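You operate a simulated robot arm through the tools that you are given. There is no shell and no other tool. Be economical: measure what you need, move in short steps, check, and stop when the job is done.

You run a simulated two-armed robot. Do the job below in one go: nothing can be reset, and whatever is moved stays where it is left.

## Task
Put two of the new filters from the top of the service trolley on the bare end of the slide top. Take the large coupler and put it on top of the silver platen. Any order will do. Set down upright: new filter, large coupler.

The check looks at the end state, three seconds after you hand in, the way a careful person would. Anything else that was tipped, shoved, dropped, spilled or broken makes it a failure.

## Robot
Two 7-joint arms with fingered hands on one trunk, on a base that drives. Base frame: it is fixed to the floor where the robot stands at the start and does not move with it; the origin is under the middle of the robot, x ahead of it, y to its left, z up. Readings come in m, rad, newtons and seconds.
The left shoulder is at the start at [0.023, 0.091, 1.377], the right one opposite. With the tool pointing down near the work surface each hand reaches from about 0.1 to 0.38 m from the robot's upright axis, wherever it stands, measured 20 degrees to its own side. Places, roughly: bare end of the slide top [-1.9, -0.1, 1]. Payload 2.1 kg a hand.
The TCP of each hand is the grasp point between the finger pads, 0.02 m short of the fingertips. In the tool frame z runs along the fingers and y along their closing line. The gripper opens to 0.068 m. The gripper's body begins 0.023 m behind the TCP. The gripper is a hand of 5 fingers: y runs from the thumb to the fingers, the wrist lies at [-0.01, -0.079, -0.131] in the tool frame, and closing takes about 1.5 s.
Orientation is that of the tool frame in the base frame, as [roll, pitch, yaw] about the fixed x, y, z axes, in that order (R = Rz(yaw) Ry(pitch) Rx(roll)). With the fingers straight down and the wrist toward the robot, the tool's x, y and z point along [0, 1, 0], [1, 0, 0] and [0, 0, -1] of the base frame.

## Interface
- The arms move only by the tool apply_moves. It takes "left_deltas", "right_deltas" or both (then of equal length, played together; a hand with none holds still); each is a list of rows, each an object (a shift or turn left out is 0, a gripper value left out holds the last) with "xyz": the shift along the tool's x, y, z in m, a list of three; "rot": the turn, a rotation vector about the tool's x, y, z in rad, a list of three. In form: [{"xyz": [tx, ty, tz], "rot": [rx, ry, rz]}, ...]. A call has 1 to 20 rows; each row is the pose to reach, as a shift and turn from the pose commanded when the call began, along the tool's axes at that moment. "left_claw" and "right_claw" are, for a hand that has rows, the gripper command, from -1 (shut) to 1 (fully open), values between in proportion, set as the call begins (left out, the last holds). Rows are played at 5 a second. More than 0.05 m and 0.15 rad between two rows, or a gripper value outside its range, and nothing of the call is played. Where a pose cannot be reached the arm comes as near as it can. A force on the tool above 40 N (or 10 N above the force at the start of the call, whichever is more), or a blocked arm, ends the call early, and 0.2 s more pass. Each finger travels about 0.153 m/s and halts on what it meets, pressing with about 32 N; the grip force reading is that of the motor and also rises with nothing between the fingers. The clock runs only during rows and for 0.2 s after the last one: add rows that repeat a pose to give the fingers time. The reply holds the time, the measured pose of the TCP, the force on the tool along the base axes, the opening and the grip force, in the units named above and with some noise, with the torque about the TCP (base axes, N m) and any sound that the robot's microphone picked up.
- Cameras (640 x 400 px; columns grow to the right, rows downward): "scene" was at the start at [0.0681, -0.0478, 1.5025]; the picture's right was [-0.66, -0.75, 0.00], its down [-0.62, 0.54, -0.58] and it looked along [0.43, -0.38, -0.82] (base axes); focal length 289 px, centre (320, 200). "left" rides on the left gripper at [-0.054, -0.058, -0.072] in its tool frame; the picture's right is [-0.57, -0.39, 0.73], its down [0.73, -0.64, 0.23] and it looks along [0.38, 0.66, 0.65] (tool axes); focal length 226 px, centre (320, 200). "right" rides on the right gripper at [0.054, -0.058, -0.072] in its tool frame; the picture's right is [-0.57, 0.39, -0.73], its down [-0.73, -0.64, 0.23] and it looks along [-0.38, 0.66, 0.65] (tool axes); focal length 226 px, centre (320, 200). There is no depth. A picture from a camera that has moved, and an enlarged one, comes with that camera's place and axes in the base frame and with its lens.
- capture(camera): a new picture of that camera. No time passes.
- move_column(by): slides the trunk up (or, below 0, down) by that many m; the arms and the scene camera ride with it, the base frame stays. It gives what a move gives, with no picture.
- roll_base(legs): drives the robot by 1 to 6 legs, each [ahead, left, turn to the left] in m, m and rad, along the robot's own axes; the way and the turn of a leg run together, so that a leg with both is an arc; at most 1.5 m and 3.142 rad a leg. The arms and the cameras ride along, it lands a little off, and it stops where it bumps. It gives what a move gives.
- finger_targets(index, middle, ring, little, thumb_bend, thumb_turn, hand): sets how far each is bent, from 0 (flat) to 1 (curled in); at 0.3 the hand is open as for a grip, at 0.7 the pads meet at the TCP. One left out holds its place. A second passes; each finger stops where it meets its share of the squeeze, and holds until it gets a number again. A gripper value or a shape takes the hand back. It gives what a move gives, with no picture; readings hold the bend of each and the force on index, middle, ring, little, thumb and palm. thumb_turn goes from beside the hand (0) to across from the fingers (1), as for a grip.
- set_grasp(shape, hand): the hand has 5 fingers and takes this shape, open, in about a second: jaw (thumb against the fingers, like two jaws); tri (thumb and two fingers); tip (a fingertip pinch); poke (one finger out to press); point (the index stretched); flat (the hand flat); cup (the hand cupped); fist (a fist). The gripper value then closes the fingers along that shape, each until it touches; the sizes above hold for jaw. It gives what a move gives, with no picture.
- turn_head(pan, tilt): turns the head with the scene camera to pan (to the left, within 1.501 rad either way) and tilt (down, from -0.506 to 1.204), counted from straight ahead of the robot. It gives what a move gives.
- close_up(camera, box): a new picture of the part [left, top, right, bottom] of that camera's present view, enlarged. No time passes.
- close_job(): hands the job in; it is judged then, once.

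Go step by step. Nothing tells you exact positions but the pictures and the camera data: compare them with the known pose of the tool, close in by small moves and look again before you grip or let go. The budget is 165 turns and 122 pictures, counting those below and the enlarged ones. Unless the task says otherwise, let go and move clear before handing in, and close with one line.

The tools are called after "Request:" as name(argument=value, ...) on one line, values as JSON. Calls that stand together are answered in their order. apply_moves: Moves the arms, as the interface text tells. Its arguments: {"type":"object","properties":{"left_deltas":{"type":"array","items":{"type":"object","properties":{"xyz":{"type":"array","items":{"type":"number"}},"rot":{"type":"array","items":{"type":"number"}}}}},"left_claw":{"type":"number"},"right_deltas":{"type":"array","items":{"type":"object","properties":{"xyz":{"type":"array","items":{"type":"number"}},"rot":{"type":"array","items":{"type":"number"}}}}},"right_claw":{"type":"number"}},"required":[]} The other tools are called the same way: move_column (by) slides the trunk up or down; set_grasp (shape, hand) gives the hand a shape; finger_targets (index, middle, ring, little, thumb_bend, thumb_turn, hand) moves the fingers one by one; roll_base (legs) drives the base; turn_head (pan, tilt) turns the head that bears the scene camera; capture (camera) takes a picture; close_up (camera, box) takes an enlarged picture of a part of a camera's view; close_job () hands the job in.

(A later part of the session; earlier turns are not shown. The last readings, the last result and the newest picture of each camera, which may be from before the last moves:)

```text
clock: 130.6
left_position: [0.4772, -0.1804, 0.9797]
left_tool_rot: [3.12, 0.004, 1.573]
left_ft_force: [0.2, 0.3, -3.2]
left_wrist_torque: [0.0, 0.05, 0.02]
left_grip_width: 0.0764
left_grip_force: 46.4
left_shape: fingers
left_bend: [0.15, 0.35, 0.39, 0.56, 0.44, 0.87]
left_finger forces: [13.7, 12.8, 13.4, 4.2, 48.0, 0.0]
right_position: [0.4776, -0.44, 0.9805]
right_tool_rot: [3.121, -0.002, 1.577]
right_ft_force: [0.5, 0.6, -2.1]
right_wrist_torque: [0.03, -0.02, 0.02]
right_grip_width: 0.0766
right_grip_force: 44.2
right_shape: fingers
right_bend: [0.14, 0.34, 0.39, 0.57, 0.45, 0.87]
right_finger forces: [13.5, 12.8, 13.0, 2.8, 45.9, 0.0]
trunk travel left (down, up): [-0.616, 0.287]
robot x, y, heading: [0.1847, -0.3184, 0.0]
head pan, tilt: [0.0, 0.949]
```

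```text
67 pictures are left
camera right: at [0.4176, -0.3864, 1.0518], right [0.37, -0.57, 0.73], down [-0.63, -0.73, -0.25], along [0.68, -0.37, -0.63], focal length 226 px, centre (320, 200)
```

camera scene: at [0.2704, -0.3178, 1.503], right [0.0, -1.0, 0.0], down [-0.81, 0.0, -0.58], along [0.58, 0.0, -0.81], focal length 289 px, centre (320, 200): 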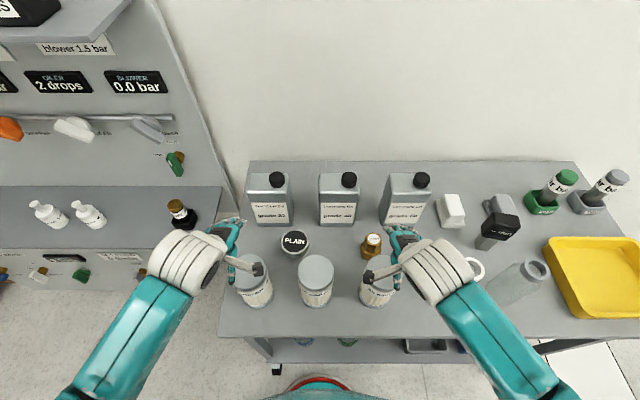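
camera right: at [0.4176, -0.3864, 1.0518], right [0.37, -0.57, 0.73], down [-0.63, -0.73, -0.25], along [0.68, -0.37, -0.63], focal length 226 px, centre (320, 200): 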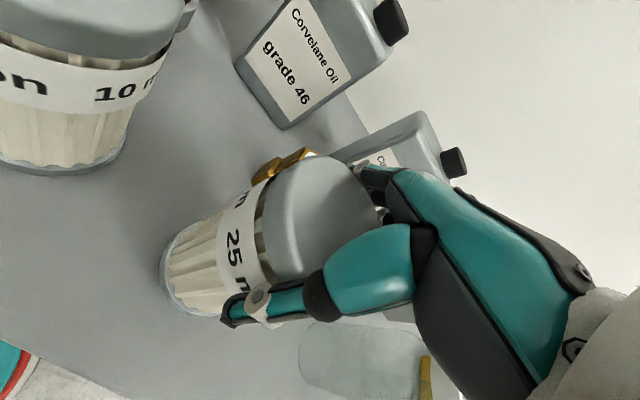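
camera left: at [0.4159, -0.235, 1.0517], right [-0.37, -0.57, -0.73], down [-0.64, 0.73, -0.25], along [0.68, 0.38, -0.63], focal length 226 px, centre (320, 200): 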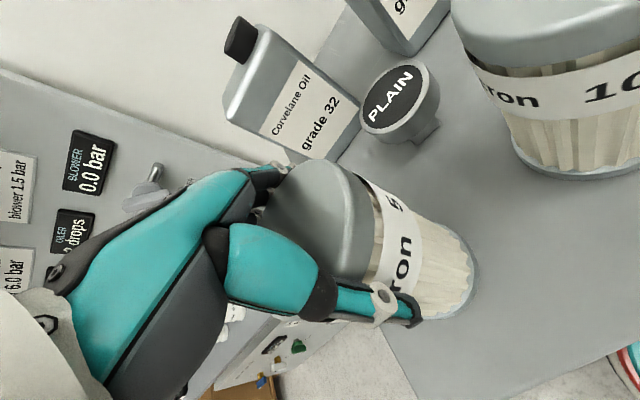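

Both filters are held upright. I raise the trunk, back off, and drive to the slide's end.

Request:
move_column(by=0.26)

Request:
roll_base(legs=[[-0.32, 0, 0], [0, 0.8, 0], [-1.0, 0, 0], [-0.72, 0, 0], [0, 0, -1.57]])

Request:
capture(camera="scene")

```text
clock: 133.2
left_position: [0.4775, -0.1799, 1.2403]
left_tool_rot: [3.122, 0.004, 1.574]
left_ft_force: [-1.0, -0.7, -2.6]
left_wrist_torque: [-0.07, 0.0, -0.01]
left_grip_width: 0.0759
left_grip_force: 45.6
left_shape: fingers
left_bend: [0.15, 0.35, 0.39, 0.56, 0.44, 0.87]
left_finger forces: [13.5, 12.9, 13.4, 4.3, 47.2, 0.0]
right_position: [0.4767, -0.4388, 1.24]
right_tool_rot: [3.123, -0.003, 1.576]
right_ft_force: [-0.3, 1.1, -2.5]
right_wrist_torque: [-0.01, 0.03, 0.0]
right_grip_width: 0.0765
right_grip_force: 44.0
right_shape: fingers
right_bend: [0.14, 0.34, 0.4, 0.57, 0.45, 0.87]
right_finger forces: [13.0, 13.0, 13.0, 2.8, 45.3, 0.0]
trunk travel left (down, up): [-0.876, 0.027]
robot x, y, heading: [0.1873, -0.3164, 0.005]
head pan, tilt: [0.0, 0.949]
```

```text
clock: 151.4
left_position: [-1.7199, 0.1461, 1.2403]
left_tool_rot: [3.12, 0.005, -0.039]
left_ft_force: [0.5, -0.3, -3.1]
left_wrist_torque: [-0.03, 0.02, 0.01]
left_grip_width: 0.0753
left_grip_force: 44.3
left_shape: fingers
left_bend: [0.15, 0.35, 0.39, 0.56, 0.45, 0.87]
left_finger forces: [12.8, 12.8, 13.1, 4.3, 45.1, 0.1]
right_position: [-1.9809, 0.1569, 1.2402]
right_tool_rot: [3.12, -0.004, -0.036]
right_ft_force: [-0.5, -0.8, -1.5]
right_wrist_torque: [-0.01, -0.03, 0.01]
right_grip_width: 0.076
right_grip_force: 41.1
right_shape: fingers
right_bend: [0.14, 0.35, 0.4, 0.57, 0.45, 0.87]
right_finger forces: [12.4, 12.8, 12.5, 2.8, 42.6, 0.0]
trunk travel left (down, up): [-0.876, 0.027]
robot x, y, heading: [-1.8487, 0.4455, -1.611]
head pan, tilt: [0.0, 0.949]
```

```text
66 pictures are left
camera scene: at [-1.8499, 0.3613, 1.7631], right [-1.0, 0.04, 0.0], down [0.03, 0.81, -0.58], along [-0.02, -0.58, -0.81], focal length 289 px, centre (320, 200)
```

scene: 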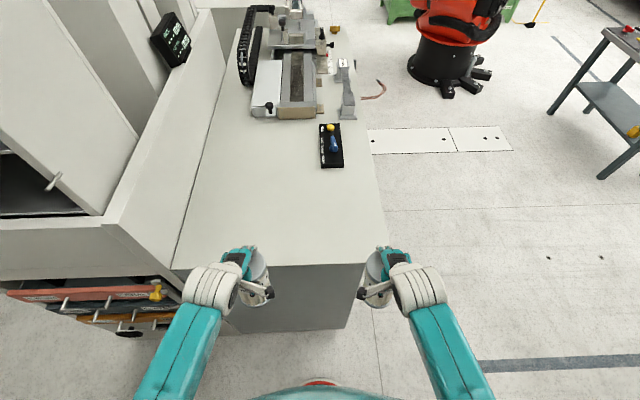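

The slide top spans x −1.45…−2.06 with its near edge at y≈0.02. I move 0.2 m closer so the filters are over the bare end.

Request:
roll_base(legs=[[0.2, 0, 0.04]])

Request:
capture(camera="scene")

Request:
capture(camera="left")

Request:
capture(camera="right")

```text
clock: 153.0
left_position: [-1.7112, -0.0497, 1.2406]
left_tool_rot: [3.121, 0.003, 0.003]
left_ft_force: [-1.0, -0.3, -2.8]
left_wrist_torque: [-0.01, 0.01, 0.01]
left_grip_width: 0.0753
left_grip_force: 44.4
left_shape: fingers
left_bend: [0.15, 0.35, 0.39, 0.56, 0.45, 0.87]
left_finger forces: [12.9, 12.8, 13.1, 4.2, 44.9, 0.0]
right_position: [-1.9714, -0.0488, 1.24]
right_tool_rot: [3.12, -0.006, 0.005]
right_ft_force: [-0.2, 0.2, -2.6]
right_wrist_torque: [0.04, -0.02, -0.03]
right_grip_width: 0.0759
right_grip_force: 41.9
right_shape: fingers
right_bend: [0.14, 0.35, 0.4, 0.57, 0.45, 0.87]
right_finger forces: [12.5, 12.8, 12.6, 2.7, 42.4, 0.0]
trunk travel left (down, up): [-0.876, 0.027]
robot x, y, heading: [-1.8498, 0.2448, -1.571]
head pan, tilt: [0.0, 0.949]
```

```text
65 pictures are left
camera scene: at [-1.8498, 0.1602, 1.763], right [-1.0, 0.0, 0.0], down [0.0, 0.81, -0.58], along [0.0, -0.58, -0.81], focal length 289 px, centre (320, 200)
```

scene: 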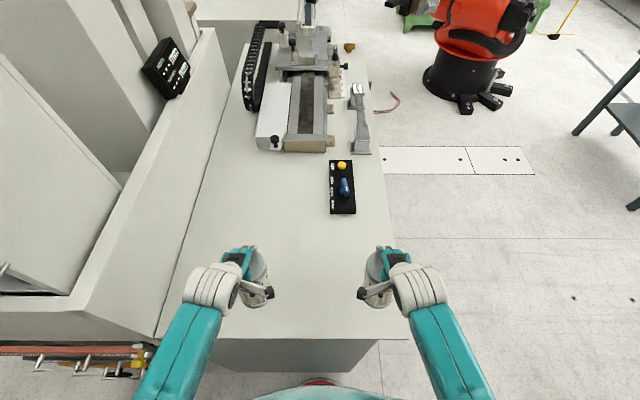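

```text
64 pictures are left
camera left: at [-1.7673, 0.0092, 1.3114], right [-0.57, 0.37, -0.73], down [0.73, 0.64, -0.25], along [0.38, -0.68, -0.63], focal length 226 px, centre (320, 200)
```

left: 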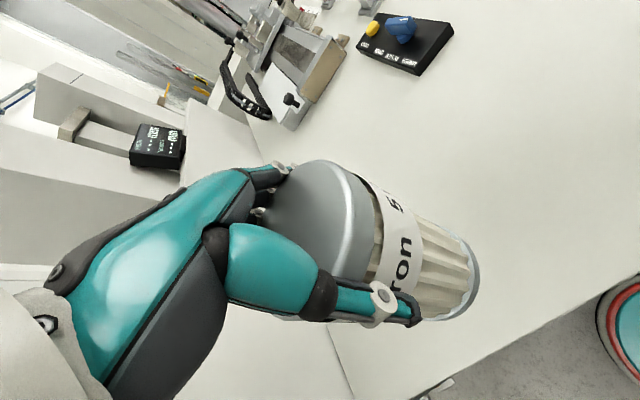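

```text
63 pictures are left
camera right: at [-1.9176, 0.0111, 1.3117], right [-0.57, -0.38, 0.73], down [-0.73, 0.63, -0.25], along [-0.37, -0.68, -0.63], focal length 226 px, centre (320, 200)
```

right: 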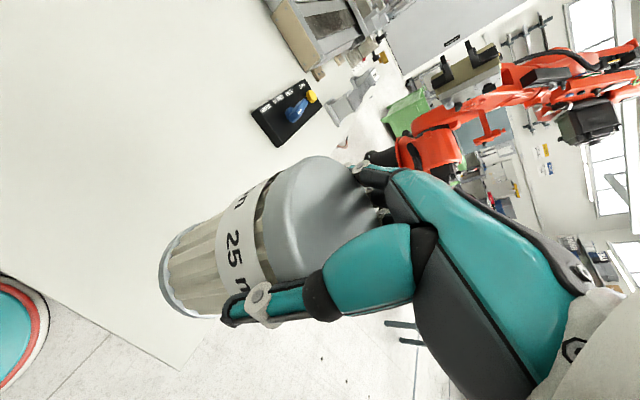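

Now extend over the top and lower both filters near the surface.

Request:
apply_moves(left_deltas=[{"xyz": [-0.015, 0.015, 0.0]}, {"xyz": [-0.03, 0.03, 0.0]}, {"xyz": [-0.045, 0.042, 0.02]}, {"xyz": [-0.045, 0.042, 0.04]}, {"xyz": [-0.045, 0.042, 0.055]}], right_deltas=[{"xyz": [0.015, 0.015, 0.0]}, {"xyz": [0.03, 0.03, 0.0]}, {"xyz": [0.036, 0.042, 0.02]}, {"xyz": [0.036, 0.042, 0.04]}, {"xyz": [0.036, 0.042, 0.055]}])

Request:
capture(camera="left")

Request:
capture(camera="right")

```text
clock: 154.2
left_position: [-1.7575, -0.0924, 1.186]
left_tool_rot: [3.122, 0.003, 0.003]
left_ft_force: [0.3, -0.3, -2.6]
left_wrist_torque: [-0.02, 0.03, -0.01]
left_grip_width: 0.0741
left_grip_force: 41.0
left_shape: fingers
left_bend: [0.16, 0.36, 0.4, 0.56, 0.45, 0.87]
left_finger forces: [11.9, 12.1, 12.6, 4.1, 41.7, 0.0]
right_position: [-1.937, -0.0907, 1.1874]
right_tool_rot: [3.121, -0.004, 0.006]
right_ft_force: [-0.6, 0.4, -3.2]
right_wrist_torque: [0.01, 0.01, -0.03]
right_grip_width: 0.0749
right_grip_force: 38.7
right_shape: fingers
right_bend: [0.15, 0.36, 0.4, 0.57, 0.46, 0.88]
right_finger forces: [11.5, 12.2, 11.8, 2.7, 39.6, 0.0]
trunk travel left (down, up): [-0.876, 0.027]
robot x, y, heading: [-1.8502, 0.2471, -1.566]
head pan, tilt: [0.0, 0.949]
```

```text
62 pictures are left
camera left: at [-1.8132, -0.0335, 1.2574], right [-0.57, 0.37, -0.73], down [0.73, 0.64, -0.25], along [0.38, -0.68, -0.63], focal length 226 px, centre (320, 200)
```

left: 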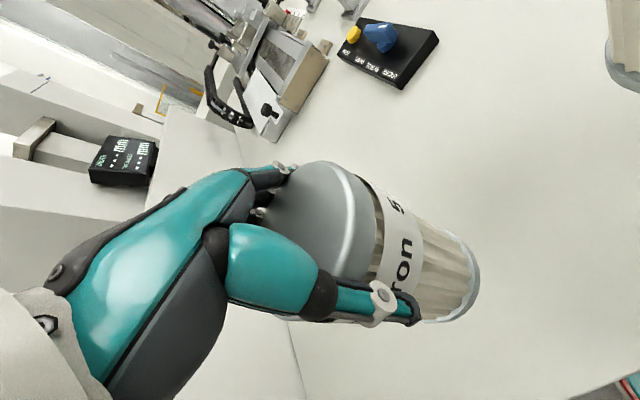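

```text
61 pictures are left
camera right: at [-1.8822, -0.0319, 1.2586], right [-0.57, -0.37, 0.73], down [-0.74, 0.63, -0.25], along [-0.37, -0.68, -0.63], focal length 226 px, centre (320, 200)
```

right: 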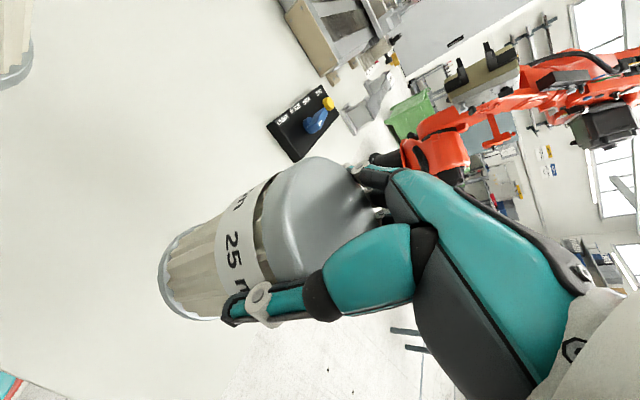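

Lowering slowly to contact.

Request:
apply_moves(left_deltas=[{"xyz": [0, 0, 0.004]}, {"xyz": [0, 0, 0.008]}, {"xyz": [0, 0, 0.011]}, {"xyz": [0, 0, 0.014]}, {"xyz": [0, 0, 0.016]}], right_deltas=[{"xyz": [0, 0, 0.004]}, {"xyz": [0, 0, 0.008]}, {"xyz": [0, 0, 0.011]}, {"xyz": [0, 0, 0.014]}, {"xyz": [0, 0, 0.016]}])

```text
clock: 155.4
left_position: [-1.7555, -0.0928, 1.1705]
left_tool_rot: [3.119, 0.004, 0.005]
left_ft_force: [0.5, 0.2, -2.7]
left_wrist_torque: [0.0, 0.03, 0.04]
left_grip_width: 0.0742
left_grip_force: 40.7
left_shape: fingers
left_bend: [0.16, 0.36, 0.4, 0.56, 0.46, 0.87]
left_finger forces: [11.5, 11.9, 12.5, 4.0, 41.0, 0.1]
right_position: [-1.9362, -0.0926, 1.1703]
right_tool_rot: [3.121, -0.005, 0.006]
right_ft_force: [0.1, -0.3, -3.0]
right_wrist_torque: [0.01, 0.0, 0.0]
right_grip_width: 0.075
right_grip_force: 38.3
right_shape: fingers
right_bend: [0.15, 0.36, 0.41, 0.57, 0.46, 0.88]
right_finger forces: [11.2, 12.2, 11.6, 2.6, 38.9, 0.0]
trunk travel left (down, up): [-0.876, 0.027]
robot x, y, heading: [-1.8477, 0.2448, -1.563]
head pan, tilt: [0.0, 0.949]
```

Request:
apply_moves(left_deltas=[{"xyz": [0, 0, 0.003]}, {"xyz": [0, 0, 0.006]}, {"xyz": [0, 0, 0.008]}], right_deltas=[{"xyz": [0, 0, 0.003]}, {"xyz": [0, 0, 0.006]}, {"xyz": [0, 0, 0.008]}])

Request:
close_up(camera="left", box=[360, 200, 520, 300])

```text
clock: 156.2
left_position: [-1.7568, -0.0928, 1.1618]
left_tool_rot: [3.121, 0.005, 0.003]
left_ft_force: [0.8, -0.1, -2.6]
left_wrist_torque: [-0.01, 0.02, -0.02]
left_grip_width: 0.0743
left_grip_force: 40.5
left_shape: fingers
left_bend: [0.16, 0.36, 0.4, 0.56, 0.46, 0.87]
left_finger forces: [11.6, 12.0, 12.6, 4.0, 40.8, 0.1]
right_position: [-1.9364, -0.0921, 1.1627]
right_tool_rot: [3.121, -0.005, 0.004]
right_ft_force: [0.5, 0.3, -3.6]
right_wrist_torque: [0.01, 0.0, 0.0]
right_grip_width: 0.0746
right_grip_force: 38.2
right_shape: fingers
right_bend: [0.15, 0.36, 0.41, 0.57, 0.46, 0.88]
right_finger forces: [11.2, 12.3, 11.5, 2.8, 38.8, 0.0]
trunk travel left (down, up): [-0.876, 0.027]
robot x, y, heading: [-1.8486, 0.2428, -1.569]
head pan, tilt: [0.0, 0.949]
```

```text
4.00 times, centred on (440, 250) of left
camera zoom: at [-1.8122, -0.0339, 1.2338], right [-0.57, 0.37, -0.73], down [0.73, 0.64, -0.25], along [0.38, -0.68, -0.63], focal length 904 px, centre (-160, 0)
```

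zoom: 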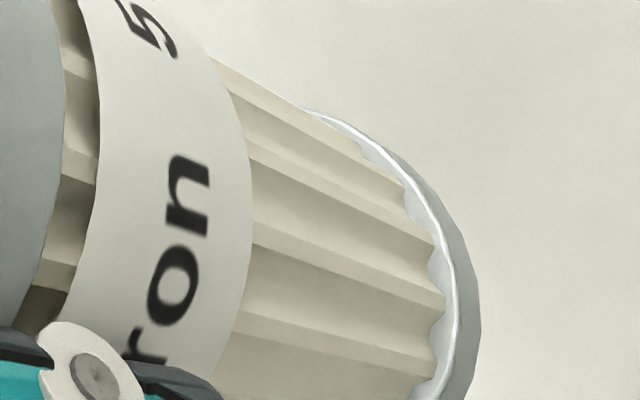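

Request:
apply_moves(left_deltas=[{"xyz": [0, 0, 0.002]}, {"xyz": [0, 0, 0.004]}, {"xyz": [0, 0, 0.006]}, {"xyz": [0, 0, 0.008]}], right_deltas=[{"xyz": [0, 0, 0.002]}, {"xyz": [0, 0, 0.004]}, {"xyz": [0, 0, 0.006]}, {"xyz": [0, 0, 0.008]}])

```text
clock: 157.2
left_position: [-1.7569, -0.0916, 1.159]
left_tool_rot: [3.12, 0.004, 0.004]
left_ft_force: [0.1, -0.4, -2.0]
left_wrist_torque: [-0.02, 0.05, 0.0]
left_grip_width: 0.074
left_grip_force: 40.5
left_shape: fingers
left_bend: [0.16, 0.36, 0.4, 0.56, 0.46, 0.87]
left_finger forces: [11.5, 12.0, 12.6, 4.0, 40.5, 0.0]
left hand out of reach, approached as far as the arm can: row 3, 4
right_position: [-1.9367, -0.0904, 1.1581]
right_tool_rot: [3.12, -0.005, 0.006]
right_ft_force: [0.0, 0.1, -1.2]
right_wrist_torque: [-0.02, 0.01, 0.0]
right_grip_width: 0.0746
right_grip_force: 38.2
right_shape: fingers
right_bend: [0.15, 0.36, 0.41, 0.57, 0.46, 0.88]
right_finger forces: [11.2, 12.3, 11.5, 2.7, 38.4, 0.0]
right hand out of reach, approached as far as the arm can: row 3, 4
trunk travel left (down, up): [-0.876, 0.027]
robot x, y, heading: [-1.853, 0.2465, -1.57]
head pan, tilt: [0.0, 0.949]
```

Arm reach ends here, so I lower the trunk gently.

Request:
move_column(by=-0.005)

```text
clock: 157.7
left_position: [-1.756, -0.0918, 1.1541]
left_tool_rot: [3.12, 0.003, 0.003]
left_ft_force: [-0.4, 0.1, -2.8]
left_wrist_torque: [0.03, -0.02, 0.02]
left_grip_width: 0.0741
left_grip_force: 40.5
left_shape: fingers
left_bend: [0.16, 0.36, 0.4, 0.56, 0.46, 0.87]
left_finger forces: [11.5, 12.0, 12.5, 4.0, 40.6, 0.0]
right_position: [-1.9357, -0.0903, 1.1539]
right_tool_rot: [3.12, -0.006, 0.005]
right_ft_force: [0.2, 0.3, -2.5]
right_wrist_torque: [0.03, 0.0, -0.01]
right_grip_width: 0.0749
right_grip_force: 38.2
right_shape: fingers
right_bend: [0.15, 0.36, 0.41, 0.57, 0.46, 0.88]
right_finger forces: [11.1, 12.3, 11.5, 2.8, 38.2, 0.0]
trunk travel left (down, up): [-0.871, 0.032]
robot x, y, heading: [-1.8494, 0.2414, -1.567]
head pan, tilt: [0.0, 0.949]
```

Request:
move_column(by=-0.005)

Request:
capture(camera="right")

```text
clock: 158.3
left_position: [-1.7569, -0.0918, 1.149]
left_tool_rot: [3.121, 0.002, 0.004]
left_ft_force: [-0.8, -1.0, -2.7]
left_wrist_torque: [-0.04, 0.04, 0.01]
left_grip_width: 0.074
left_grip_force: 40.9
left_shape: fingers
left_bend: [0.16, 0.36, 0.4, 0.56, 0.46, 0.87]
left_finger forces: [11.5, 12.1, 12.6, 3.9, 40.4, 0.0]
right_position: [-1.9368, -0.0895, 1.1489]
right_tool_rot: [3.121, -0.004, 0.006]
right_ft_force: [-0.7, 0.2, -2.2]
right_wrist_torque: [0.02, 0.05, 0.03]
right_grip_width: 0.0745
right_grip_force: 38.0
right_shape: fingers
right_bend: [0.15, 0.36, 0.41, 0.57, 0.46, 0.88]
right_finger forces: [11.0, 12.5, 11.3, 2.7, 38.1, 0.1]
trunk travel left (down, up): [-0.866, 0.037]
robot x, y, heading: [-1.8498, 0.2487, -1.561]
head pan, tilt: [0.0, 0.949]
```

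```text
59 pictures are left
camera right: at [-1.8817, -0.0301, 1.2205], right [-0.57, -0.38, 0.73], down [-0.74, 0.63, -0.25], along [-0.37, -0.68, -0.63], focal length 226 px, centre (320, 200)
```

right: 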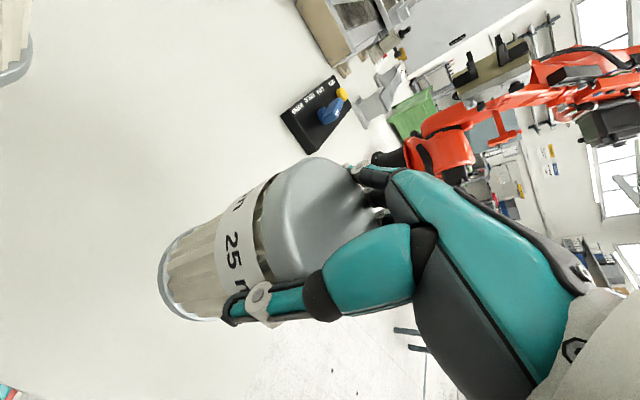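

Triangulating the corner puts the top nearer z≈0.94. I lower 2.5 cm, then slowly.

Request:
move_column(by=-0.025)

Request:
capture(camera="right")

```text
clock: 159.0
left_position: [-1.7563, -0.0907, 1.1238]
left_tool_rot: [3.117, 0.004, 0.003]
left_ft_force: [0.2, 0.2, -2.8]
left_wrist_torque: [-0.01, 0.0, 0.0]
left_grip_width: 0.0738
left_grip_force: 40.3
left_shape: fingers
left_bend: [0.16, 0.36, 0.4, 0.56, 0.46, 0.87]
left_finger forces: [11.3, 12.1, 12.6, 4.0, 40.3, 0.0]
right_position: [-1.9351, -0.0897, 1.1246]
right_tool_rot: [3.121, -0.005, 0.004]
right_ft_force: [0.1, 0.2, -2.7]
right_wrist_torque: [0.02, 0.01, -0.02]
right_grip_width: 0.0745
right_grip_force: 37.6
right_shape: fingers
right_bend: [0.15, 0.36, 0.41, 0.57, 0.47, 0.88]
right_finger forces: [11.0, 12.4, 11.4, 2.7, 38.2, 0.0]
trunk travel left (down, up): [-0.841, 0.062]
robot x, y, heading: [-1.8489, 0.2408, -1.568]
head pan, tilt: [0.0, 0.949]
```

```text
58 pictures are left
camera right: at [-1.8815, -0.03, 1.1957], right [-0.57, -0.37, 0.73], down [-0.74, 0.63, -0.25], along [-0.37, -0.68, -0.63], focal length 226 px, centre (320, 200)
```

right: 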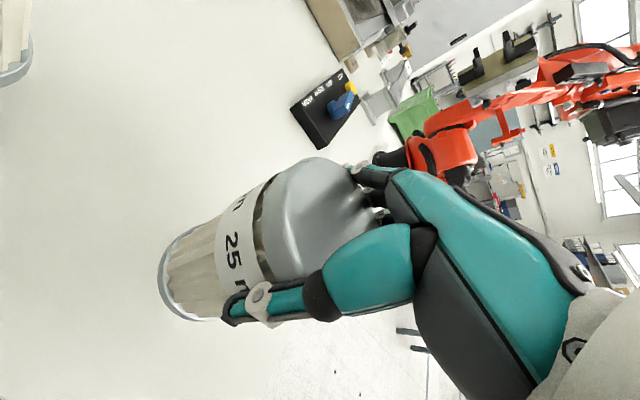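

Request:
move_column(by=-0.01)

Request:
move_column(by=-0.006)

```text
clock: 159.6
left_position: [-1.7563, -0.0923, 1.1136]
left_tool_rot: [3.121, 0.003, 0.005]
left_ft_force: [0.3, 0.5, -2.2]
left_wrist_torque: [-0.02, 0.0, -0.04]
left_grip_width: 0.0737
left_grip_force: 40.3
left_shape: fingers
left_bend: [0.16, 0.36, 0.4, 0.56, 0.46, 0.87]
left_finger forces: [11.4, 12.1, 12.5, 4.0, 40.1, 0.1]
right_position: [-1.9356, -0.0916, 1.1151]
right_tool_rot: [3.121, -0.005, 0.006]
right_ft_force: [0.1, -0.7, -2.2]
right_wrist_torque: [-0.01, 0.02, 0.01]
right_grip_width: 0.0744
right_grip_force: 37.9
right_shape: fingers
right_bend: [0.15, 0.36, 0.41, 0.57, 0.47, 0.88]
right_finger forces: [11.0, 12.4, 11.4, 2.7, 38.1, 0.1]
trunk travel left (down, up): [-0.831, 0.072]
robot x, y, heading: [-1.8509, 0.2451, -1.57]
head pan, tilt: [0.0, 0.949]
```

```text
clock: 160.1
left_position: [-1.7568, -0.0906, 1.1082]
left_tool_rot: [3.119, 0.004, 0.003]
left_ft_force: [0.9, 1.3, -1.9]
left_wrist_torque: [0.06, 0.02, 0.0]
left_grip_width: 0.0742
left_grip_force: 39.9
left_shape: fingers
left_bend: [0.16, 0.36, 0.4, 0.56, 0.46, 0.87]
left_finger forces: [11.3, 12.1, 12.6, 4.0, 40.1, 0.0]
right_position: [-1.9369, -0.0891, 1.108]
right_tool_rot: [3.12, -0.003, 0.004]
right_ft_force: [-0.1, 0.1, -1.9]
right_wrist_torque: [-0.01, -0.01, -0.01]
right_grip_width: 0.0746
right_grip_force: 37.2
right_shape: fingers
right_bend: [0.15, 0.36, 0.41, 0.57, 0.47, 0.88]
right_finger forces: [10.9, 12.4, 11.3, 2.7, 38.0, 0.0]
trunk travel left (down, up): [-0.825, 0.078]
robot x, y, heading: [-1.8505, 0.2445, -1.565]
head pan, tilt: [0.0, 0.949]
```

Request:
capture(camera="scene")

Request:
capture(camera="left")

```text
57 pictures are left
camera scene: at [-1.8499, 0.161, 1.712], right [-1.0, 0.0, 0.0], down [0.0, 0.81, -0.58], along [0.0, -0.58, -0.81], focal length 289 px, centre (320, 200)
```

scene: 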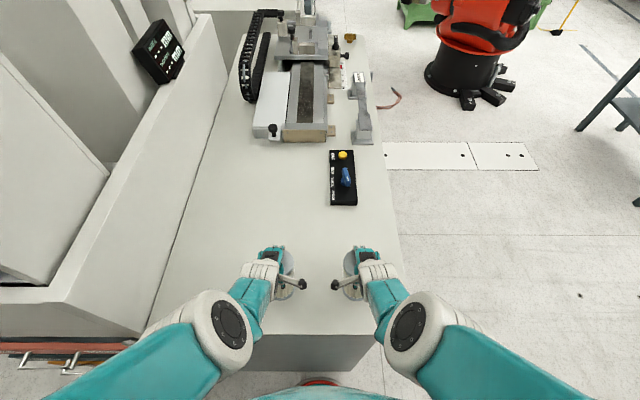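

```text
56 pictures are left
camera left: at [-1.8121, -0.0322, 1.1796], right [-0.57, 0.37, -0.73], down [0.73, 0.64, -0.25], along [0.38, -0.68, -0.63], focal length 226 px, centre (320, 200)
```

left: 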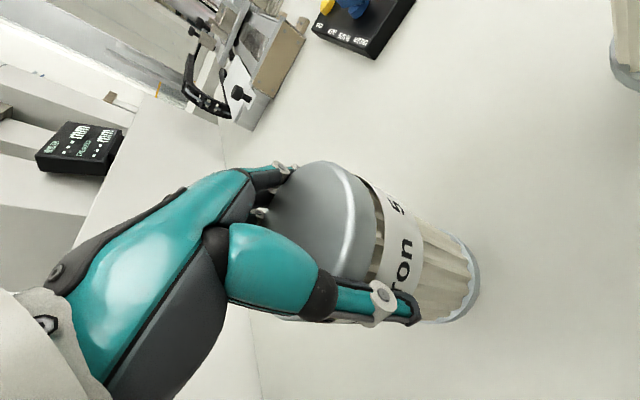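

Request:
move_column(by=-0.006)

Request:
move_column(by=-0.006)

Request:
move_column(by=-0.006)

```text
clock: 160.7
left_position: [-1.7569, -0.0913, 1.1018]
left_tool_rot: [3.12, 0.005, 0.004]
left_ft_force: [-0.1, -0.4, -2.7]
left_wrist_torque: [0.0, 0.02, 0.0]
left_grip_width: 0.0741
left_grip_force: 40.2
left_shape: fingers
left_bend: [0.16, 0.36, 0.4, 0.56, 0.46, 0.87]
left_finger forces: [11.3, 12.1, 12.7, 4.0, 40.1, 0.1]
right_position: [-1.9361, -0.0899, 1.1018]
right_tool_rot: [3.122, -0.004, 0.007]
right_ft_force: [-0.4, 0.5, -3.3]
right_wrist_torque: [0.0, -0.02, 0.0]
right_grip_width: 0.0746
right_grip_force: 37.4
right_shape: fingers
right_bend: [0.15, 0.36, 0.41, 0.57, 0.47, 0.88]
right_finger forces: [11.0, 12.4, 11.4, 2.7, 37.8, 0.1]
trunk travel left (down, up): [-0.819, 0.084]
robot x, y, heading: [-1.8526, 0.2443, -1.572]
head pan, tilt: [0.0, 0.949]
```

```text
clock: 161.2
left_position: [-1.7575, -0.0916, 1.096]
left_tool_rot: [3.121, 0.004, 0.004]
left_ft_force: [0.4, 0.0, -2.0]
left_wrist_torque: [-0.01, 0.05, 0.03]
left_grip_width: 0.0739
left_grip_force: 40.3
left_shape: fingers
left_bend: [0.16, 0.36, 0.4, 0.56, 0.46, 0.87]
left_finger forces: [11.3, 12.2, 12.6, 4.1, 40.1, 0.0]
right_position: [-1.9364, -0.0899, 1.0967]
right_tool_rot: [3.12, -0.005, 0.006]
right_ft_force: [0.0, 0.4, -2.2]
right_wrist_torque: [-0.02, 0.0, -0.02]
right_grip_width: 0.0745
right_grip_force: 38.0
right_shape: fingers
right_bend: [0.15, 0.36, 0.41, 0.57, 0.47, 0.88]
right_finger forces: [10.9, 12.4, 11.4, 2.7, 37.9, 0.0]
trunk travel left (down, up): [-0.813, 0.09]
robot x, y, heading: [-1.8505, 0.2451, -1.569]
head pan, tilt: [0.0, 0.949]
```

```text
clock: 161.8
left_position: [-1.7566, -0.0907, 1.0892]
left_tool_rot: [3.121, 0.003, 0.003]
left_ft_force: [0.0, -0.3, -2.5]
left_wrist_torque: [0.01, 0.04, 0.05]
left_grip_width: 0.0738
left_grip_force: 40.2
left_shape: fingers
left_bend: [0.16, 0.36, 0.4, 0.56, 0.46, 0.87]
left_finger forces: [11.3, 12.0, 12.6, 3.9, 40.1, 0.0]
right_position: [-1.9354, -0.0901, 1.09]
right_tool_rot: [3.121, -0.006, 0.006]
right_ft_force: [-0.7, -0.4, -2.3]
right_wrist_torque: [0.01, 0.0, 0.0]
right_grip_width: 0.0745
right_grip_force: 37.5
right_shape: fingers
right_bend: [0.15, 0.36, 0.41, 0.57, 0.47, 0.88]
right_finger forces: [10.9, 12.4, 11.5, 2.9, 37.9, 0.0]
trunk travel left (down, up): [-0.807, 0.096]
robot x, y, heading: [-1.8489, 0.2437, -1.567]
head pan, tilt: [0.0, 0.949]
```

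Request:
move_column(by=-0.006)

Request:
move_column(by=-0.006)

Request:
close_up(camera="right", box=[120, 200, 280, 340])

```text
clock: 162.3
left_position: [-1.7565, -0.0907, 1.0839]
left_tool_rot: [3.122, 0.001, 0.004]
left_ft_force: [0.6, 0.4, -3.1]
left_wrist_torque: [0.01, 0.02, -0.01]
left_grip_width: 0.0738
left_grip_force: 39.6
left_shape: fingers
left_bend: [0.16, 0.36, 0.4, 0.56, 0.46, 0.87]
left_finger forces: [11.4, 12.2, 12.6, 3.9, 40.1, 0.0]
right_position: [-1.9358, -0.0899, 1.0835]
right_tool_rot: [3.121, -0.006, 0.006]
right_ft_force: [0.3, 0.3, -2.7]
right_wrist_torque: [0.01, -0.02, -0.01]
right_grip_width: 0.0744
right_grip_force: 37.7
right_shape: fingers
right_bend: [0.15, 0.36, 0.41, 0.57, 0.47, 0.88]
right_finger forces: [11.0, 12.6, 11.4, 2.7, 37.8, 0.0]
trunk travel left (down, up): [-0.801, 0.102]
robot x, y, heading: [-1.8484, 0.2472, -1.564]
head pan, tilt: [0.0, 0.949]
```

```text
clock: 162.9
left_position: [-1.7567, -0.0912, 1.0797]
left_tool_rot: [3.118, 0.003, 0.004]
left_ft_force: [0.5, 0.3, 2.9]
left_wrist_torque: [-0.07, -0.01, 0.03]
left_grip_width: 0.0739
left_grip_force: 41.1
left_shape: fingers
left_bend: [0.16, 0.36, 0.4, 0.56, 0.46, 0.87]
left_finger forces: [12.2, 12.4, 12.8, 4.1, 41.4, 0.0]
right_position: [-1.9361, -0.0898, 1.0783]
right_tool_rot: [3.119, -0.006, 0.005]
right_ft_force: [-1.1, 0.9, 6.3]
right_wrist_torque: [-0.11, 0.04, 0.0]
right_grip_width: 0.0745
right_grip_force: 40.3
right_shape: fingers
right_bend: [0.15, 0.36, 0.41, 0.57, 0.47, 0.88]
right_finger forces: [12.2, 12.9, 11.8, 2.8, 40.5, 0.0]
trunk travel left (down, up): [-0.795, 0.108]
robot x, y, heading: [-1.8492, 0.2457, -1.564]
head pan, tilt: [0.0, 0.949]
```

```text
2.86 times, centred on (200, 270) of right
camera zoom: at [-1.8817, -0.0297, 1.1503], right [-0.57, -0.37, 0.73], down [-0.74, 0.63, -0.25], along [-0.37, -0.68, -0.63], focal length 646 px, centre (663, 0)
```

zoom: 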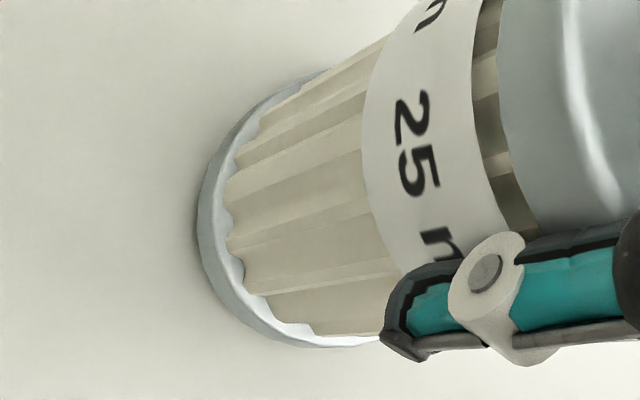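

Contact felt with both (forces turned upward). I press 2 mm more to seat them, then open the hands.

Request:
move_column(by=-0.002)

Request:
finger_targets(hand="left", index=0.0, middle=0.0, ring=0.0, little=0.0, thumb_bend=0.0)

Request:
finger_targets(hand="right", index=0.0, middle=0.0, ring=0.0, little=0.0, thumb_bend=0.0)

Request:
capture(camera="left")

```text
clock: 163.4
left_position: [-1.7563, -0.0889, 1.0777]
left_tool_rot: [3.116, 0.003, 0.005]
left_ft_force: [1.8, 1.3, 15.8]
left_wrist_torque: [-0.38, -0.06, 0.04]
left_grip_width: 0.0738
left_grip_force: 44.8
left_shape: fingers
left_bend: [0.16, 0.36, 0.4, 0.56, 0.46, 0.87]
left_finger forces: [14.2, 14.0, 14.0, 4.3, 43.5, 0.0]
right_position: [-1.938, -0.0885, 1.0784]
right_tool_rot: [3.115, -0.004, 0.006]
right_ft_force: [-1.9, 0.8, 20.4]
right_wrist_torque: [-0.43, 0.1, -0.08]
right_grip_width: 0.075
right_grip_force: 43.3
right_shape: fingers
right_bend: [0.15, 0.35, 0.41, 0.57, 0.47, 0.88]
right_finger forces: [13.9, 13.9, 13.8, 3.0, 42.4, 0.0]
trunk travel left (down, up): [-0.793, 0.11]
robot x, y, heading: [-1.8488, 0.2497, -1.571]
head pan, tilt: [0.0, 0.949]
```

```text
clock: 164.4
left_position: [-1.7572, -0.0878, 1.0781]
left_tool_rot: [3.118, 0.004, 0.003]
left_ft_force: [-0.5, 1.6, 0.8]
left_wrist_torque: [0.03, -0.02, 0.01]
left_grip_width: 0.1006
left_grip_force: 0.0
left_shape: fingers
left_bend: [0.0, 0.0, 0.0, 0.0, 0.0, 0.96]
left_finger forces: [0.1, 0.1, 0.0, 0.0, 0.2, 0.0]
right_position: [-1.9369, -0.0884, 1.0768]
right_tool_rot: [3.116, -0.005, 0.006]
right_ft_force: [-4.8, 3.4, 32.5]
right_wrist_torque: [-0.7, 0.19, -0.08]
right_grip_width: 0.0752
right_grip_force: 45.4
right_shape: fingers
right_bend: [0.14, 0.35, 0.4, 0.57, 0.48, 0.88]
right_finger forces: [14.8, 14.1, 14.6, 3.1, 43.4, 0.0]
trunk travel left (down, up): [-0.793, 0.11]
robot x, y, heading: [-1.8507, 0.245, -1.568]
head pan, tilt: [0.0, 0.949]
```

```text
clock: 165.4
left_position: [-1.7555, -0.0897, 1.0766]
left_tool_rot: [3.119, 0.002, 0.003]
left_ft_force: [-0.9, 0.8, -0.2]
left_wrist_torque: [0.02, 0.03, 0.01]
left_grip_width: 0.101
left_grip_force: 0.3
left_shape: fingers
left_bend: [0.0, 0.0, 0.0, 0.0, 0.0, 0.96]
left_finger forces: [0.0, 0.0, 0.0, 0.0, 0.7, 0.1]
right_position: [-1.9354, -0.0906, 1.0762]
right_tool_rot: [3.121, -0.004, 0.006]
right_ft_force: [0.7, 0.5, -0.1]
right_wrist_torque: [-0.01, 0.01, -0.01]
right_grip_width: 0.1008
right_grip_force: 0.1
right_shape: fingers
right_bend: [0.0, 0.0, 0.0, 0.0, 0.0, 0.96]
right_finger forces: [0.0, 0.0, 0.0, 0.1, 0.3, 0.1]
trunk travel left (down, up): [-0.793, 0.11]
robot x, y, heading: [-1.8492, 0.2419, -1.569]
head pan, tilt: [0.0, 0.949]
```

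```text
54 pictures are left
camera left: at [-1.812, -0.0316, 1.1479], right [-0.57, 0.37, -0.73], down [0.73, 0.64, -0.25], along [0.38, -0.68, -0.63], focal length 226 px, centre (320, 200)
```

left: 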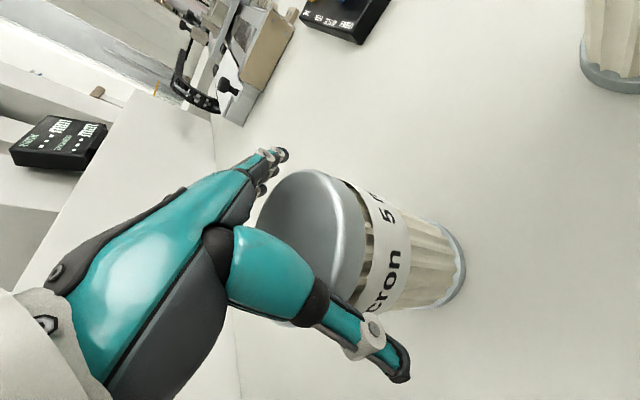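

Both filters stand free. I raise straight up with the trunk and check.

Request:
move_column(by=0.1)

Request:
roll_base(legs=[[-0.25, 0, 0]])

Request:
capture(camera="scene")

```text
clock: 166.7
left_position: [-1.757, -0.0905, 1.1757]
left_tool_rot: [3.12, 0.004, 0.003]
left_ft_force: [0.6, 0.5, -0.1]
left_wrist_torque: [0.02, -0.02, 0.03]
left_grip_width: 0.1007
left_grip_force: 0.0
left_shape: fingers
left_bend: [0.0, 0.0, 0.0, 0.0, 0.0, 0.96]
left_finger forces: [0.0, 0.0, 0.0, 0.1, 0.1, 0.0]
right_position: [-1.9356, -0.0905, 1.1763]
right_tool_rot: [3.12, -0.006, 0.005]
right_ft_force: [-0.1, -0.3, 1.0]
right_wrist_torque: [-0.01, -0.03, -0.05]
right_grip_width: 0.1008
right_grip_force: 0.0
right_shape: fingers
right_bend: [0.0, 0.0, 0.0, 0.0, 0.0, 0.96]
right_finger forces: [0.0, 0.1, 0.0, 0.0, 0.1, 0.1]
trunk travel left (down, up): [-0.893, 0.01]
robot x, y, heading: [-1.8479, 0.2458, -1.567]
head pan, tilt: [0.0, 0.949]
```

```text
clock: 168.5
left_position: [-1.757, 0.1547, 1.1775]
left_tool_rot: [3.117, 0.004, 0.004]
left_ft_force: [0.3, -0.1, -0.5]
left_wrist_torque: [0.0, 0.0, -0.01]
left_grip_width: 0.1008
left_grip_force: 0.1
left_shape: fingers
left_bend: [0.0, 0.0, 0.0, 0.0, 0.0, 0.96]
left_finger forces: [0.0, 0.0, 0.1, 0.1, 0.0, 0.1]
right_position: [-1.9372, 0.1541, 1.1775]
right_tool_rot: [3.121, -0.006, 0.006]
right_ft_force: [0.8, 0.1, 1.0]
right_wrist_torque: [-0.04, -0.01, 0.02]
right_grip_width: 0.1009
right_grip_force: 0.0
right_shape: fingers
right_bend: [0.0, 0.0, 0.0, 0.0, 0.0, 0.96]
right_finger forces: [0.0, 0.1, 0.0, 0.0, 0.1, 0.0]
trunk travel left (down, up): [-0.893, 0.01]
robot x, y, heading: [-1.8529, 0.4895, -1.568]
head pan, tilt: [0.0, 0.949]
```

```text
53 pictures are left
camera scene: at [-1.8508, 0.4076, 1.7802], right [-1.0, 0.0, 0.0], down [0.0, 0.81, -0.58], along [0.0, -0.58, -0.81], focal length 289 px, centre (320, 200)
```

scene: 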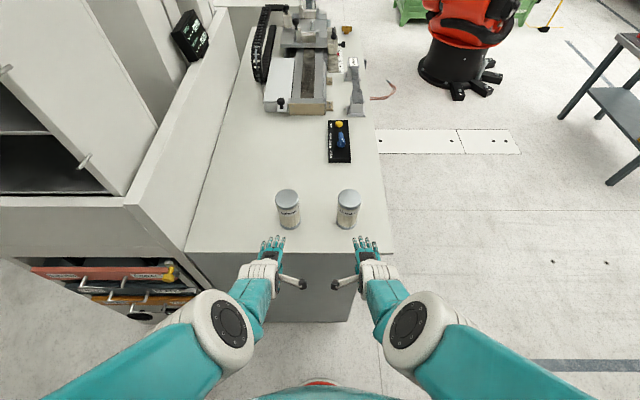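

Both filters stand upright on the bare end. Now I search west for the large coupler and the silver platen.

Request:
roll_base(legs=[[0, 0, -1.57], [1.4, 0, 0]])

Request:
turn_head(pan=-0.6, tilt=0.45)

Request:
capture(camera="scene")

Request:
turn_head(pan=0.9, tilt=0.35)

Request:
capture(camera="scene")

```text
clock: 179.3
left_position: [-3.5731, 0.4225, 1.1765]
left_tool_rot: [3.121, 0.003, -1.586]
left_ft_force: [0.5, 0.1, -1.2]
left_wrist_torque: [-0.02, -0.02, -0.01]
left_grip_width: 0.101
left_grip_force: 0.0
left_shape: fingers
left_bend: [0.0, 0.0, 0.0, 0.0, 0.0, 0.96]
left_finger forces: [0.0, 0.1, 0.0, 0.0, 0.1, 0.0]
right_position: [-3.5689, 0.6015, 1.176]
right_tool_rot: [3.12, -0.006, -1.584]
right_ft_force: [-0.5, 0.2, 0.2]
right_wrist_torque: [0.0, 0.0, 0.01]
right_grip_width: 0.101
right_grip_force: 0.1
right_shape: fingers
right_bend: [0.0, 0.0, 0.0, 0.0, 0.0, 0.96]
right_finger forces: [0.0, 0.0, 0.1, 0.0, 0.0, 0.1]
trunk travel left (down, up): [-0.893, 0.01]
robot x, y, heading: [-3.2355, 0.5076, 3.129]
head pan, tilt: [0.0, 0.949]
```

```text
clock: 180.3
left_position: [-3.5732, 0.4213, 1.1765]
left_tool_rot: [3.12, 0.002, -1.584]
left_ft_force: [0.5, -0.9, -0.5]
left_wrist_torque: [-0.02, -0.02, -0.01]
left_grip_width: 0.101
left_grip_force: 0.1
left_shape: fingers
left_bend: [0.0, 0.0, 0.0, 0.0, 0.0, 0.96]
left_finger forces: [0.0, 0.0, 0.1, 0.0, 0.0, 0.0]
right_position: [-3.5687, 0.6, 1.1769]
right_tool_rot: [3.121, -0.006, -1.583]
right_ft_force: [-1.0, 0.5, -0.1]
right_wrist_torque: [-0.02, 0.0, -0.03]
right_grip_width: 0.1007
right_grip_force: 0.2
right_shape: fingers
right_bend: [0.0, 0.0, 0.0, 0.0, 0.0, 0.96]
right_finger forces: [0.0, 0.0, 0.1, 0.0, 0.0, 0.0]
trunk travel left (down, up): [-0.893, 0.01]
robot x, y, heading: [-3.2354, 0.5064, 3.124]
head pan, tilt: [-0.6, 0.45]
```

```text
52 pictures are left
camera scene: at [-3.3211, 0.5615, 1.822], right [0.58, 0.82, 0.0], down [0.36, -0.25, -0.9], along [-0.74, 0.52, -0.44], focal length 289 px, centre (320, 200)
```

scene: 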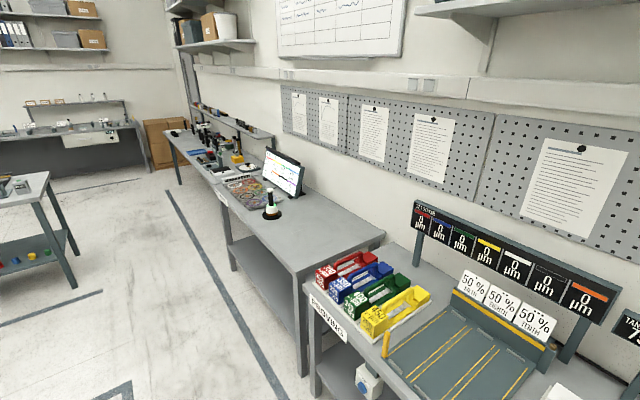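

```text
clock: 181.9
left_position: [-3.573, 0.4209, 1.1765]
left_tool_rot: [3.12, 0.004, -1.586]
left_ft_force: [0.2, 0.3, 0.6]
left_wrist_torque: [0.01, 0.0, -0.01]
left_grip_width: 0.1009
left_grip_force: 0.1
left_shape: fingers
left_bend: [0.0, 0.0, 0.0, 0.0, 0.0, 0.96]
left_finger forces: [0.1, 0.0, 0.0, 0.1, 0.0, 0.0]
right_position: [-3.5674, 0.6014, 1.1764]
right_tool_rot: [3.121, -0.005, -1.583]
right_ft_force: [0.2, -0.8, -0.2]
right_wrist_torque: [-0.01, -0.03, -0.01]
right_grip_width: 0.1008
right_grip_force: 0.0
right_shape: fingers
right_bend: [0.0, 0.0, 0.0, 0.0, 0.0, 0.96]
right_finger forces: [0.0, 0.1, 0.0, 0.1, 0.0, 0.0]
trunk travel left (down, up): [-0.893, 0.01]
robot x, y, heading: [-3.2349, 0.5079, 3.129]
head pan, tilt: [0.901, 0.351]
```

```text
51 pictures are left
camera scene: at [-3.3048, 0.4365, 1.8313], right [-0.77, 0.63, 0.0], down [0.22, 0.27, -0.94], along [-0.59, -0.73, -0.34], focal length 289 px, centre (320, 200)
```

scene: 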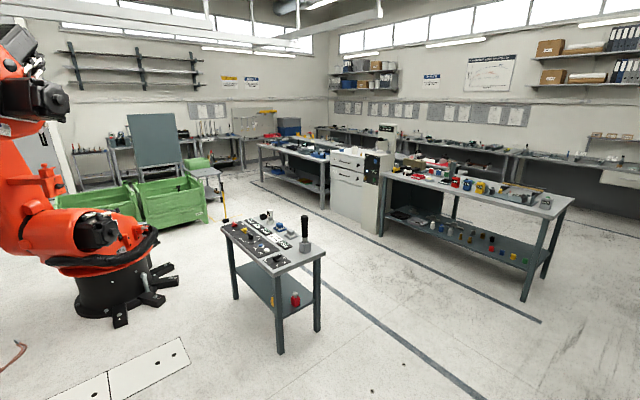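

Request:
close_up(camera="scene", box=[380, 150, 580, 275])

Request:
close_up(camera="scene", box=[240, 110, 440, 235])

Request:
turn_head(pan=-0.45, tilt=0.4)

Request:
close_up(camera="scene", box=[200, 80, 400, 205])

```text
3.20 times, centred on (480, 212) of scene
camera zoom: at [-3.3048, 0.4365, 1.8313], right [-0.77, 0.63, 0.0], down [0.22, 0.27, -0.94], along [-0.59, -0.73, -0.34], focal length 924 px, centre (-192, 160)
```

zoom: 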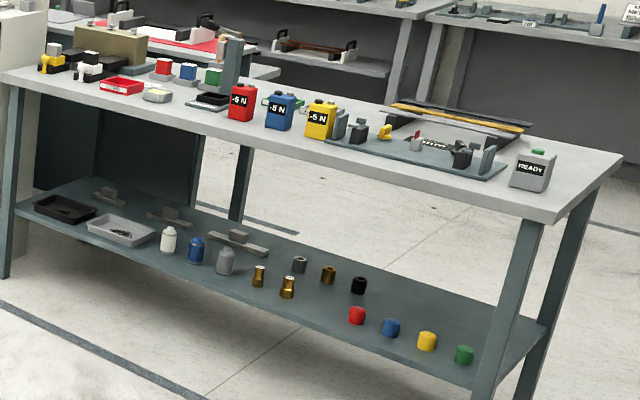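

```text
3.20 times, centred on (340, 172) of scene
camera zoom: at [-3.3048, 0.4365, 1.8313], right [-0.77, 0.63, 0.0], down [0.22, 0.27, -0.94], along [-0.59, -0.73, -0.34], focal length 924 px, centre (256, 288)
```

zoom: 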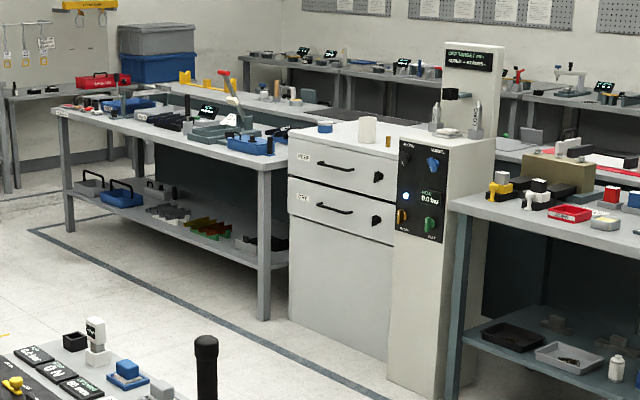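

```text
clock: 183.4
left_position: [-3.5722, 0.422, 1.1773]
left_tool_rot: [3.12, 0.003, -1.585]
left_ft_force: [0.4, 0.7, 0.5]
left_wrist_torque: [-0.01, 0.0, 0.01]
left_grip_width: 0.1011
left_grip_force: 0.1
left_shape: fingers
left_bend: [0.0, 0.0, 0.0, 0.0, 0.0, 0.96]
left_finger forces: [0.1, 0.0, 0.0, 0.1, 0.1, 0.0]
right_position: [-3.567, 0.6004, 1.1771]
right_tool_rot: [3.122, -0.005, -1.582]
right_ft_force: [0.1, 0.0, 0.1]
right_wrist_torque: [0.01, 0.03, -0.02]
right_grip_width: 0.101
right_grip_force: 0.1
right_shape: fingers
right_bend: [0.0, 0.0, 0.0, 0.0, 0.0, 0.96]
right_finger forces: [0.1, 0.0, 0.0, 0.1, 0.0, 0.0]
trunk travel left (down, up): [-0.893, 0.01]
robot x, y, heading: [-3.2335, 0.5043, 3.132]
head pan, tilt: [-0.45, 0.4]
```

```text
3.20 times, centred on (300, 142) of scene
camera zoom: at [-3.3287, 0.55, 1.8268], right [0.45, 0.89, 0.0], down [0.35, -0.17, -0.92], along [-0.82, 0.41, -0.39], focal length 924 px, centre (384, 384)
```

zoom: 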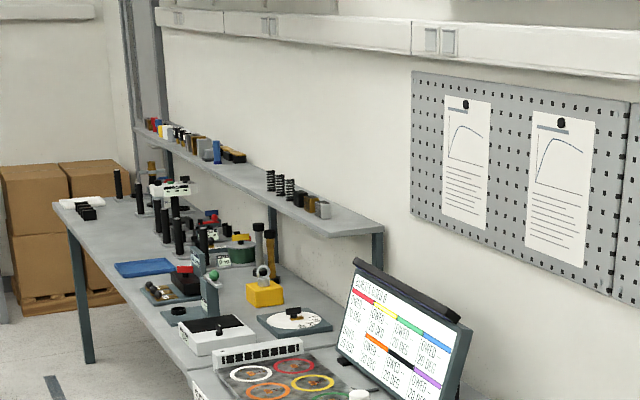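

The bench near x −6.2 has brass waisted parts and silver/brass/black cylinders on its lower shelf — likely couplers and platens. I drive there.

Request:
roll_base(legs=[[1.5, 0, 0], [0.7, 0, 0], [0, 0.9, 0]])

Request:
turn_head(pan=0.1, tilt=0.7)

Request:
capture(camera="scene")

```text
clock: 198.6
left_position: [-5.8281, -0.3822, 1.1761]
left_tool_rot: [3.119, 0.004, -1.638]
left_ft_force: [-0.7, 0.0, -0.2]
left_wrist_torque: [0.0, 0.01, 0.02]
left_grip_width: 0.1009
left_grip_force: 0.1
left_shape: fingers
left_bend: [0.0, 0.0, 0.0, 0.0, 0.0, 0.96]
left_finger forces: [0.0, 0.0, 0.1, 0.1, 0.0, 0.1]
right_position: [-5.8139, -0.204, 1.1761]
right_tool_rot: [3.121, -0.006, -1.637]
right_ft_force: [-0.4, -1.5, 0.0]
right_wrist_torque: [-0.02, -0.02, 0.02]
right_grip_width: 0.101
right_grip_force: 0.0
right_shape: fingers
right_bend: [0.0, 0.0, 0.0, 0.0, 0.0, 0.96]
right_finger forces: [0.0, 0.0, 0.0, 0.0, 0.0, 0.1]
trunk travel left (down, up): [-0.893, 0.01]
robot x, y, heading: [-5.4868, -0.3128, 3.075]
head pan, tilt: [-0.45, 0.4]
```

```text
clock: 199.6
left_position: [-5.8269, -0.3822, 1.1771]
left_tool_rot: [3.12, 0.004, -1.638]
left_ft_force: [-0.3, -0.3, -0.1]
left_wrist_torque: [-0.04, 0.01, -0.01]
left_grip_width: 0.1008
left_grip_force: 0.0
left_shape: fingers
left_bend: [0.0, 0.0, 0.0, 0.0, 0.0, 0.96]
left_finger forces: [0.0, 0.1, 0.1, 0.0, 0.0, 0.0]
right_position: [-5.8144, -0.204, 1.1764]
right_tool_rot: [3.122, -0.006, -1.637]
right_ft_force: [-0.8, -0.2, 0.9]
right_wrist_torque: [-0.01, -0.04, 0.02]
right_grip_width: 0.1007
right_grip_force: 0.0
right_shape: fingers
right_bend: [0.0, 0.0, 0.0, 0.0, 0.0, 0.96]
right_finger forces: [0.0, 0.1, 0.0, 0.1, 0.0, 0.0]
trunk travel left (down, up): [-0.893, 0.01]
robot x, y, heading: [-5.4855, -0.3131, 3.075]
head pan, tilt: [0.099, 0.7]
```

```text
47 pictures are left
camera scene: at [-5.5812, -0.3151, 1.7999], right [-0.03, 1.0, 0.0], down [0.64, 0.02, -0.77], along [-0.76, -0.02, -0.64], focal length 289 px, centre (320, 200)
```

scene: 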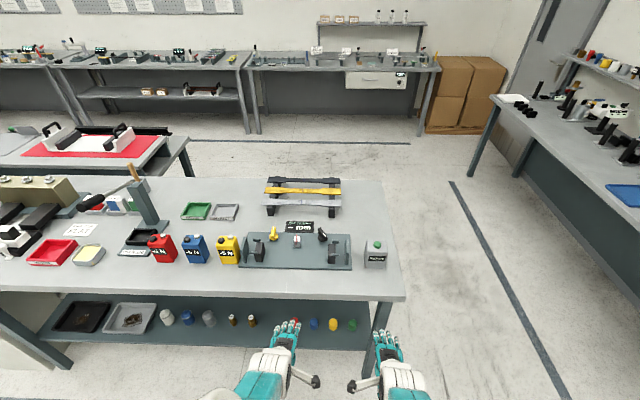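

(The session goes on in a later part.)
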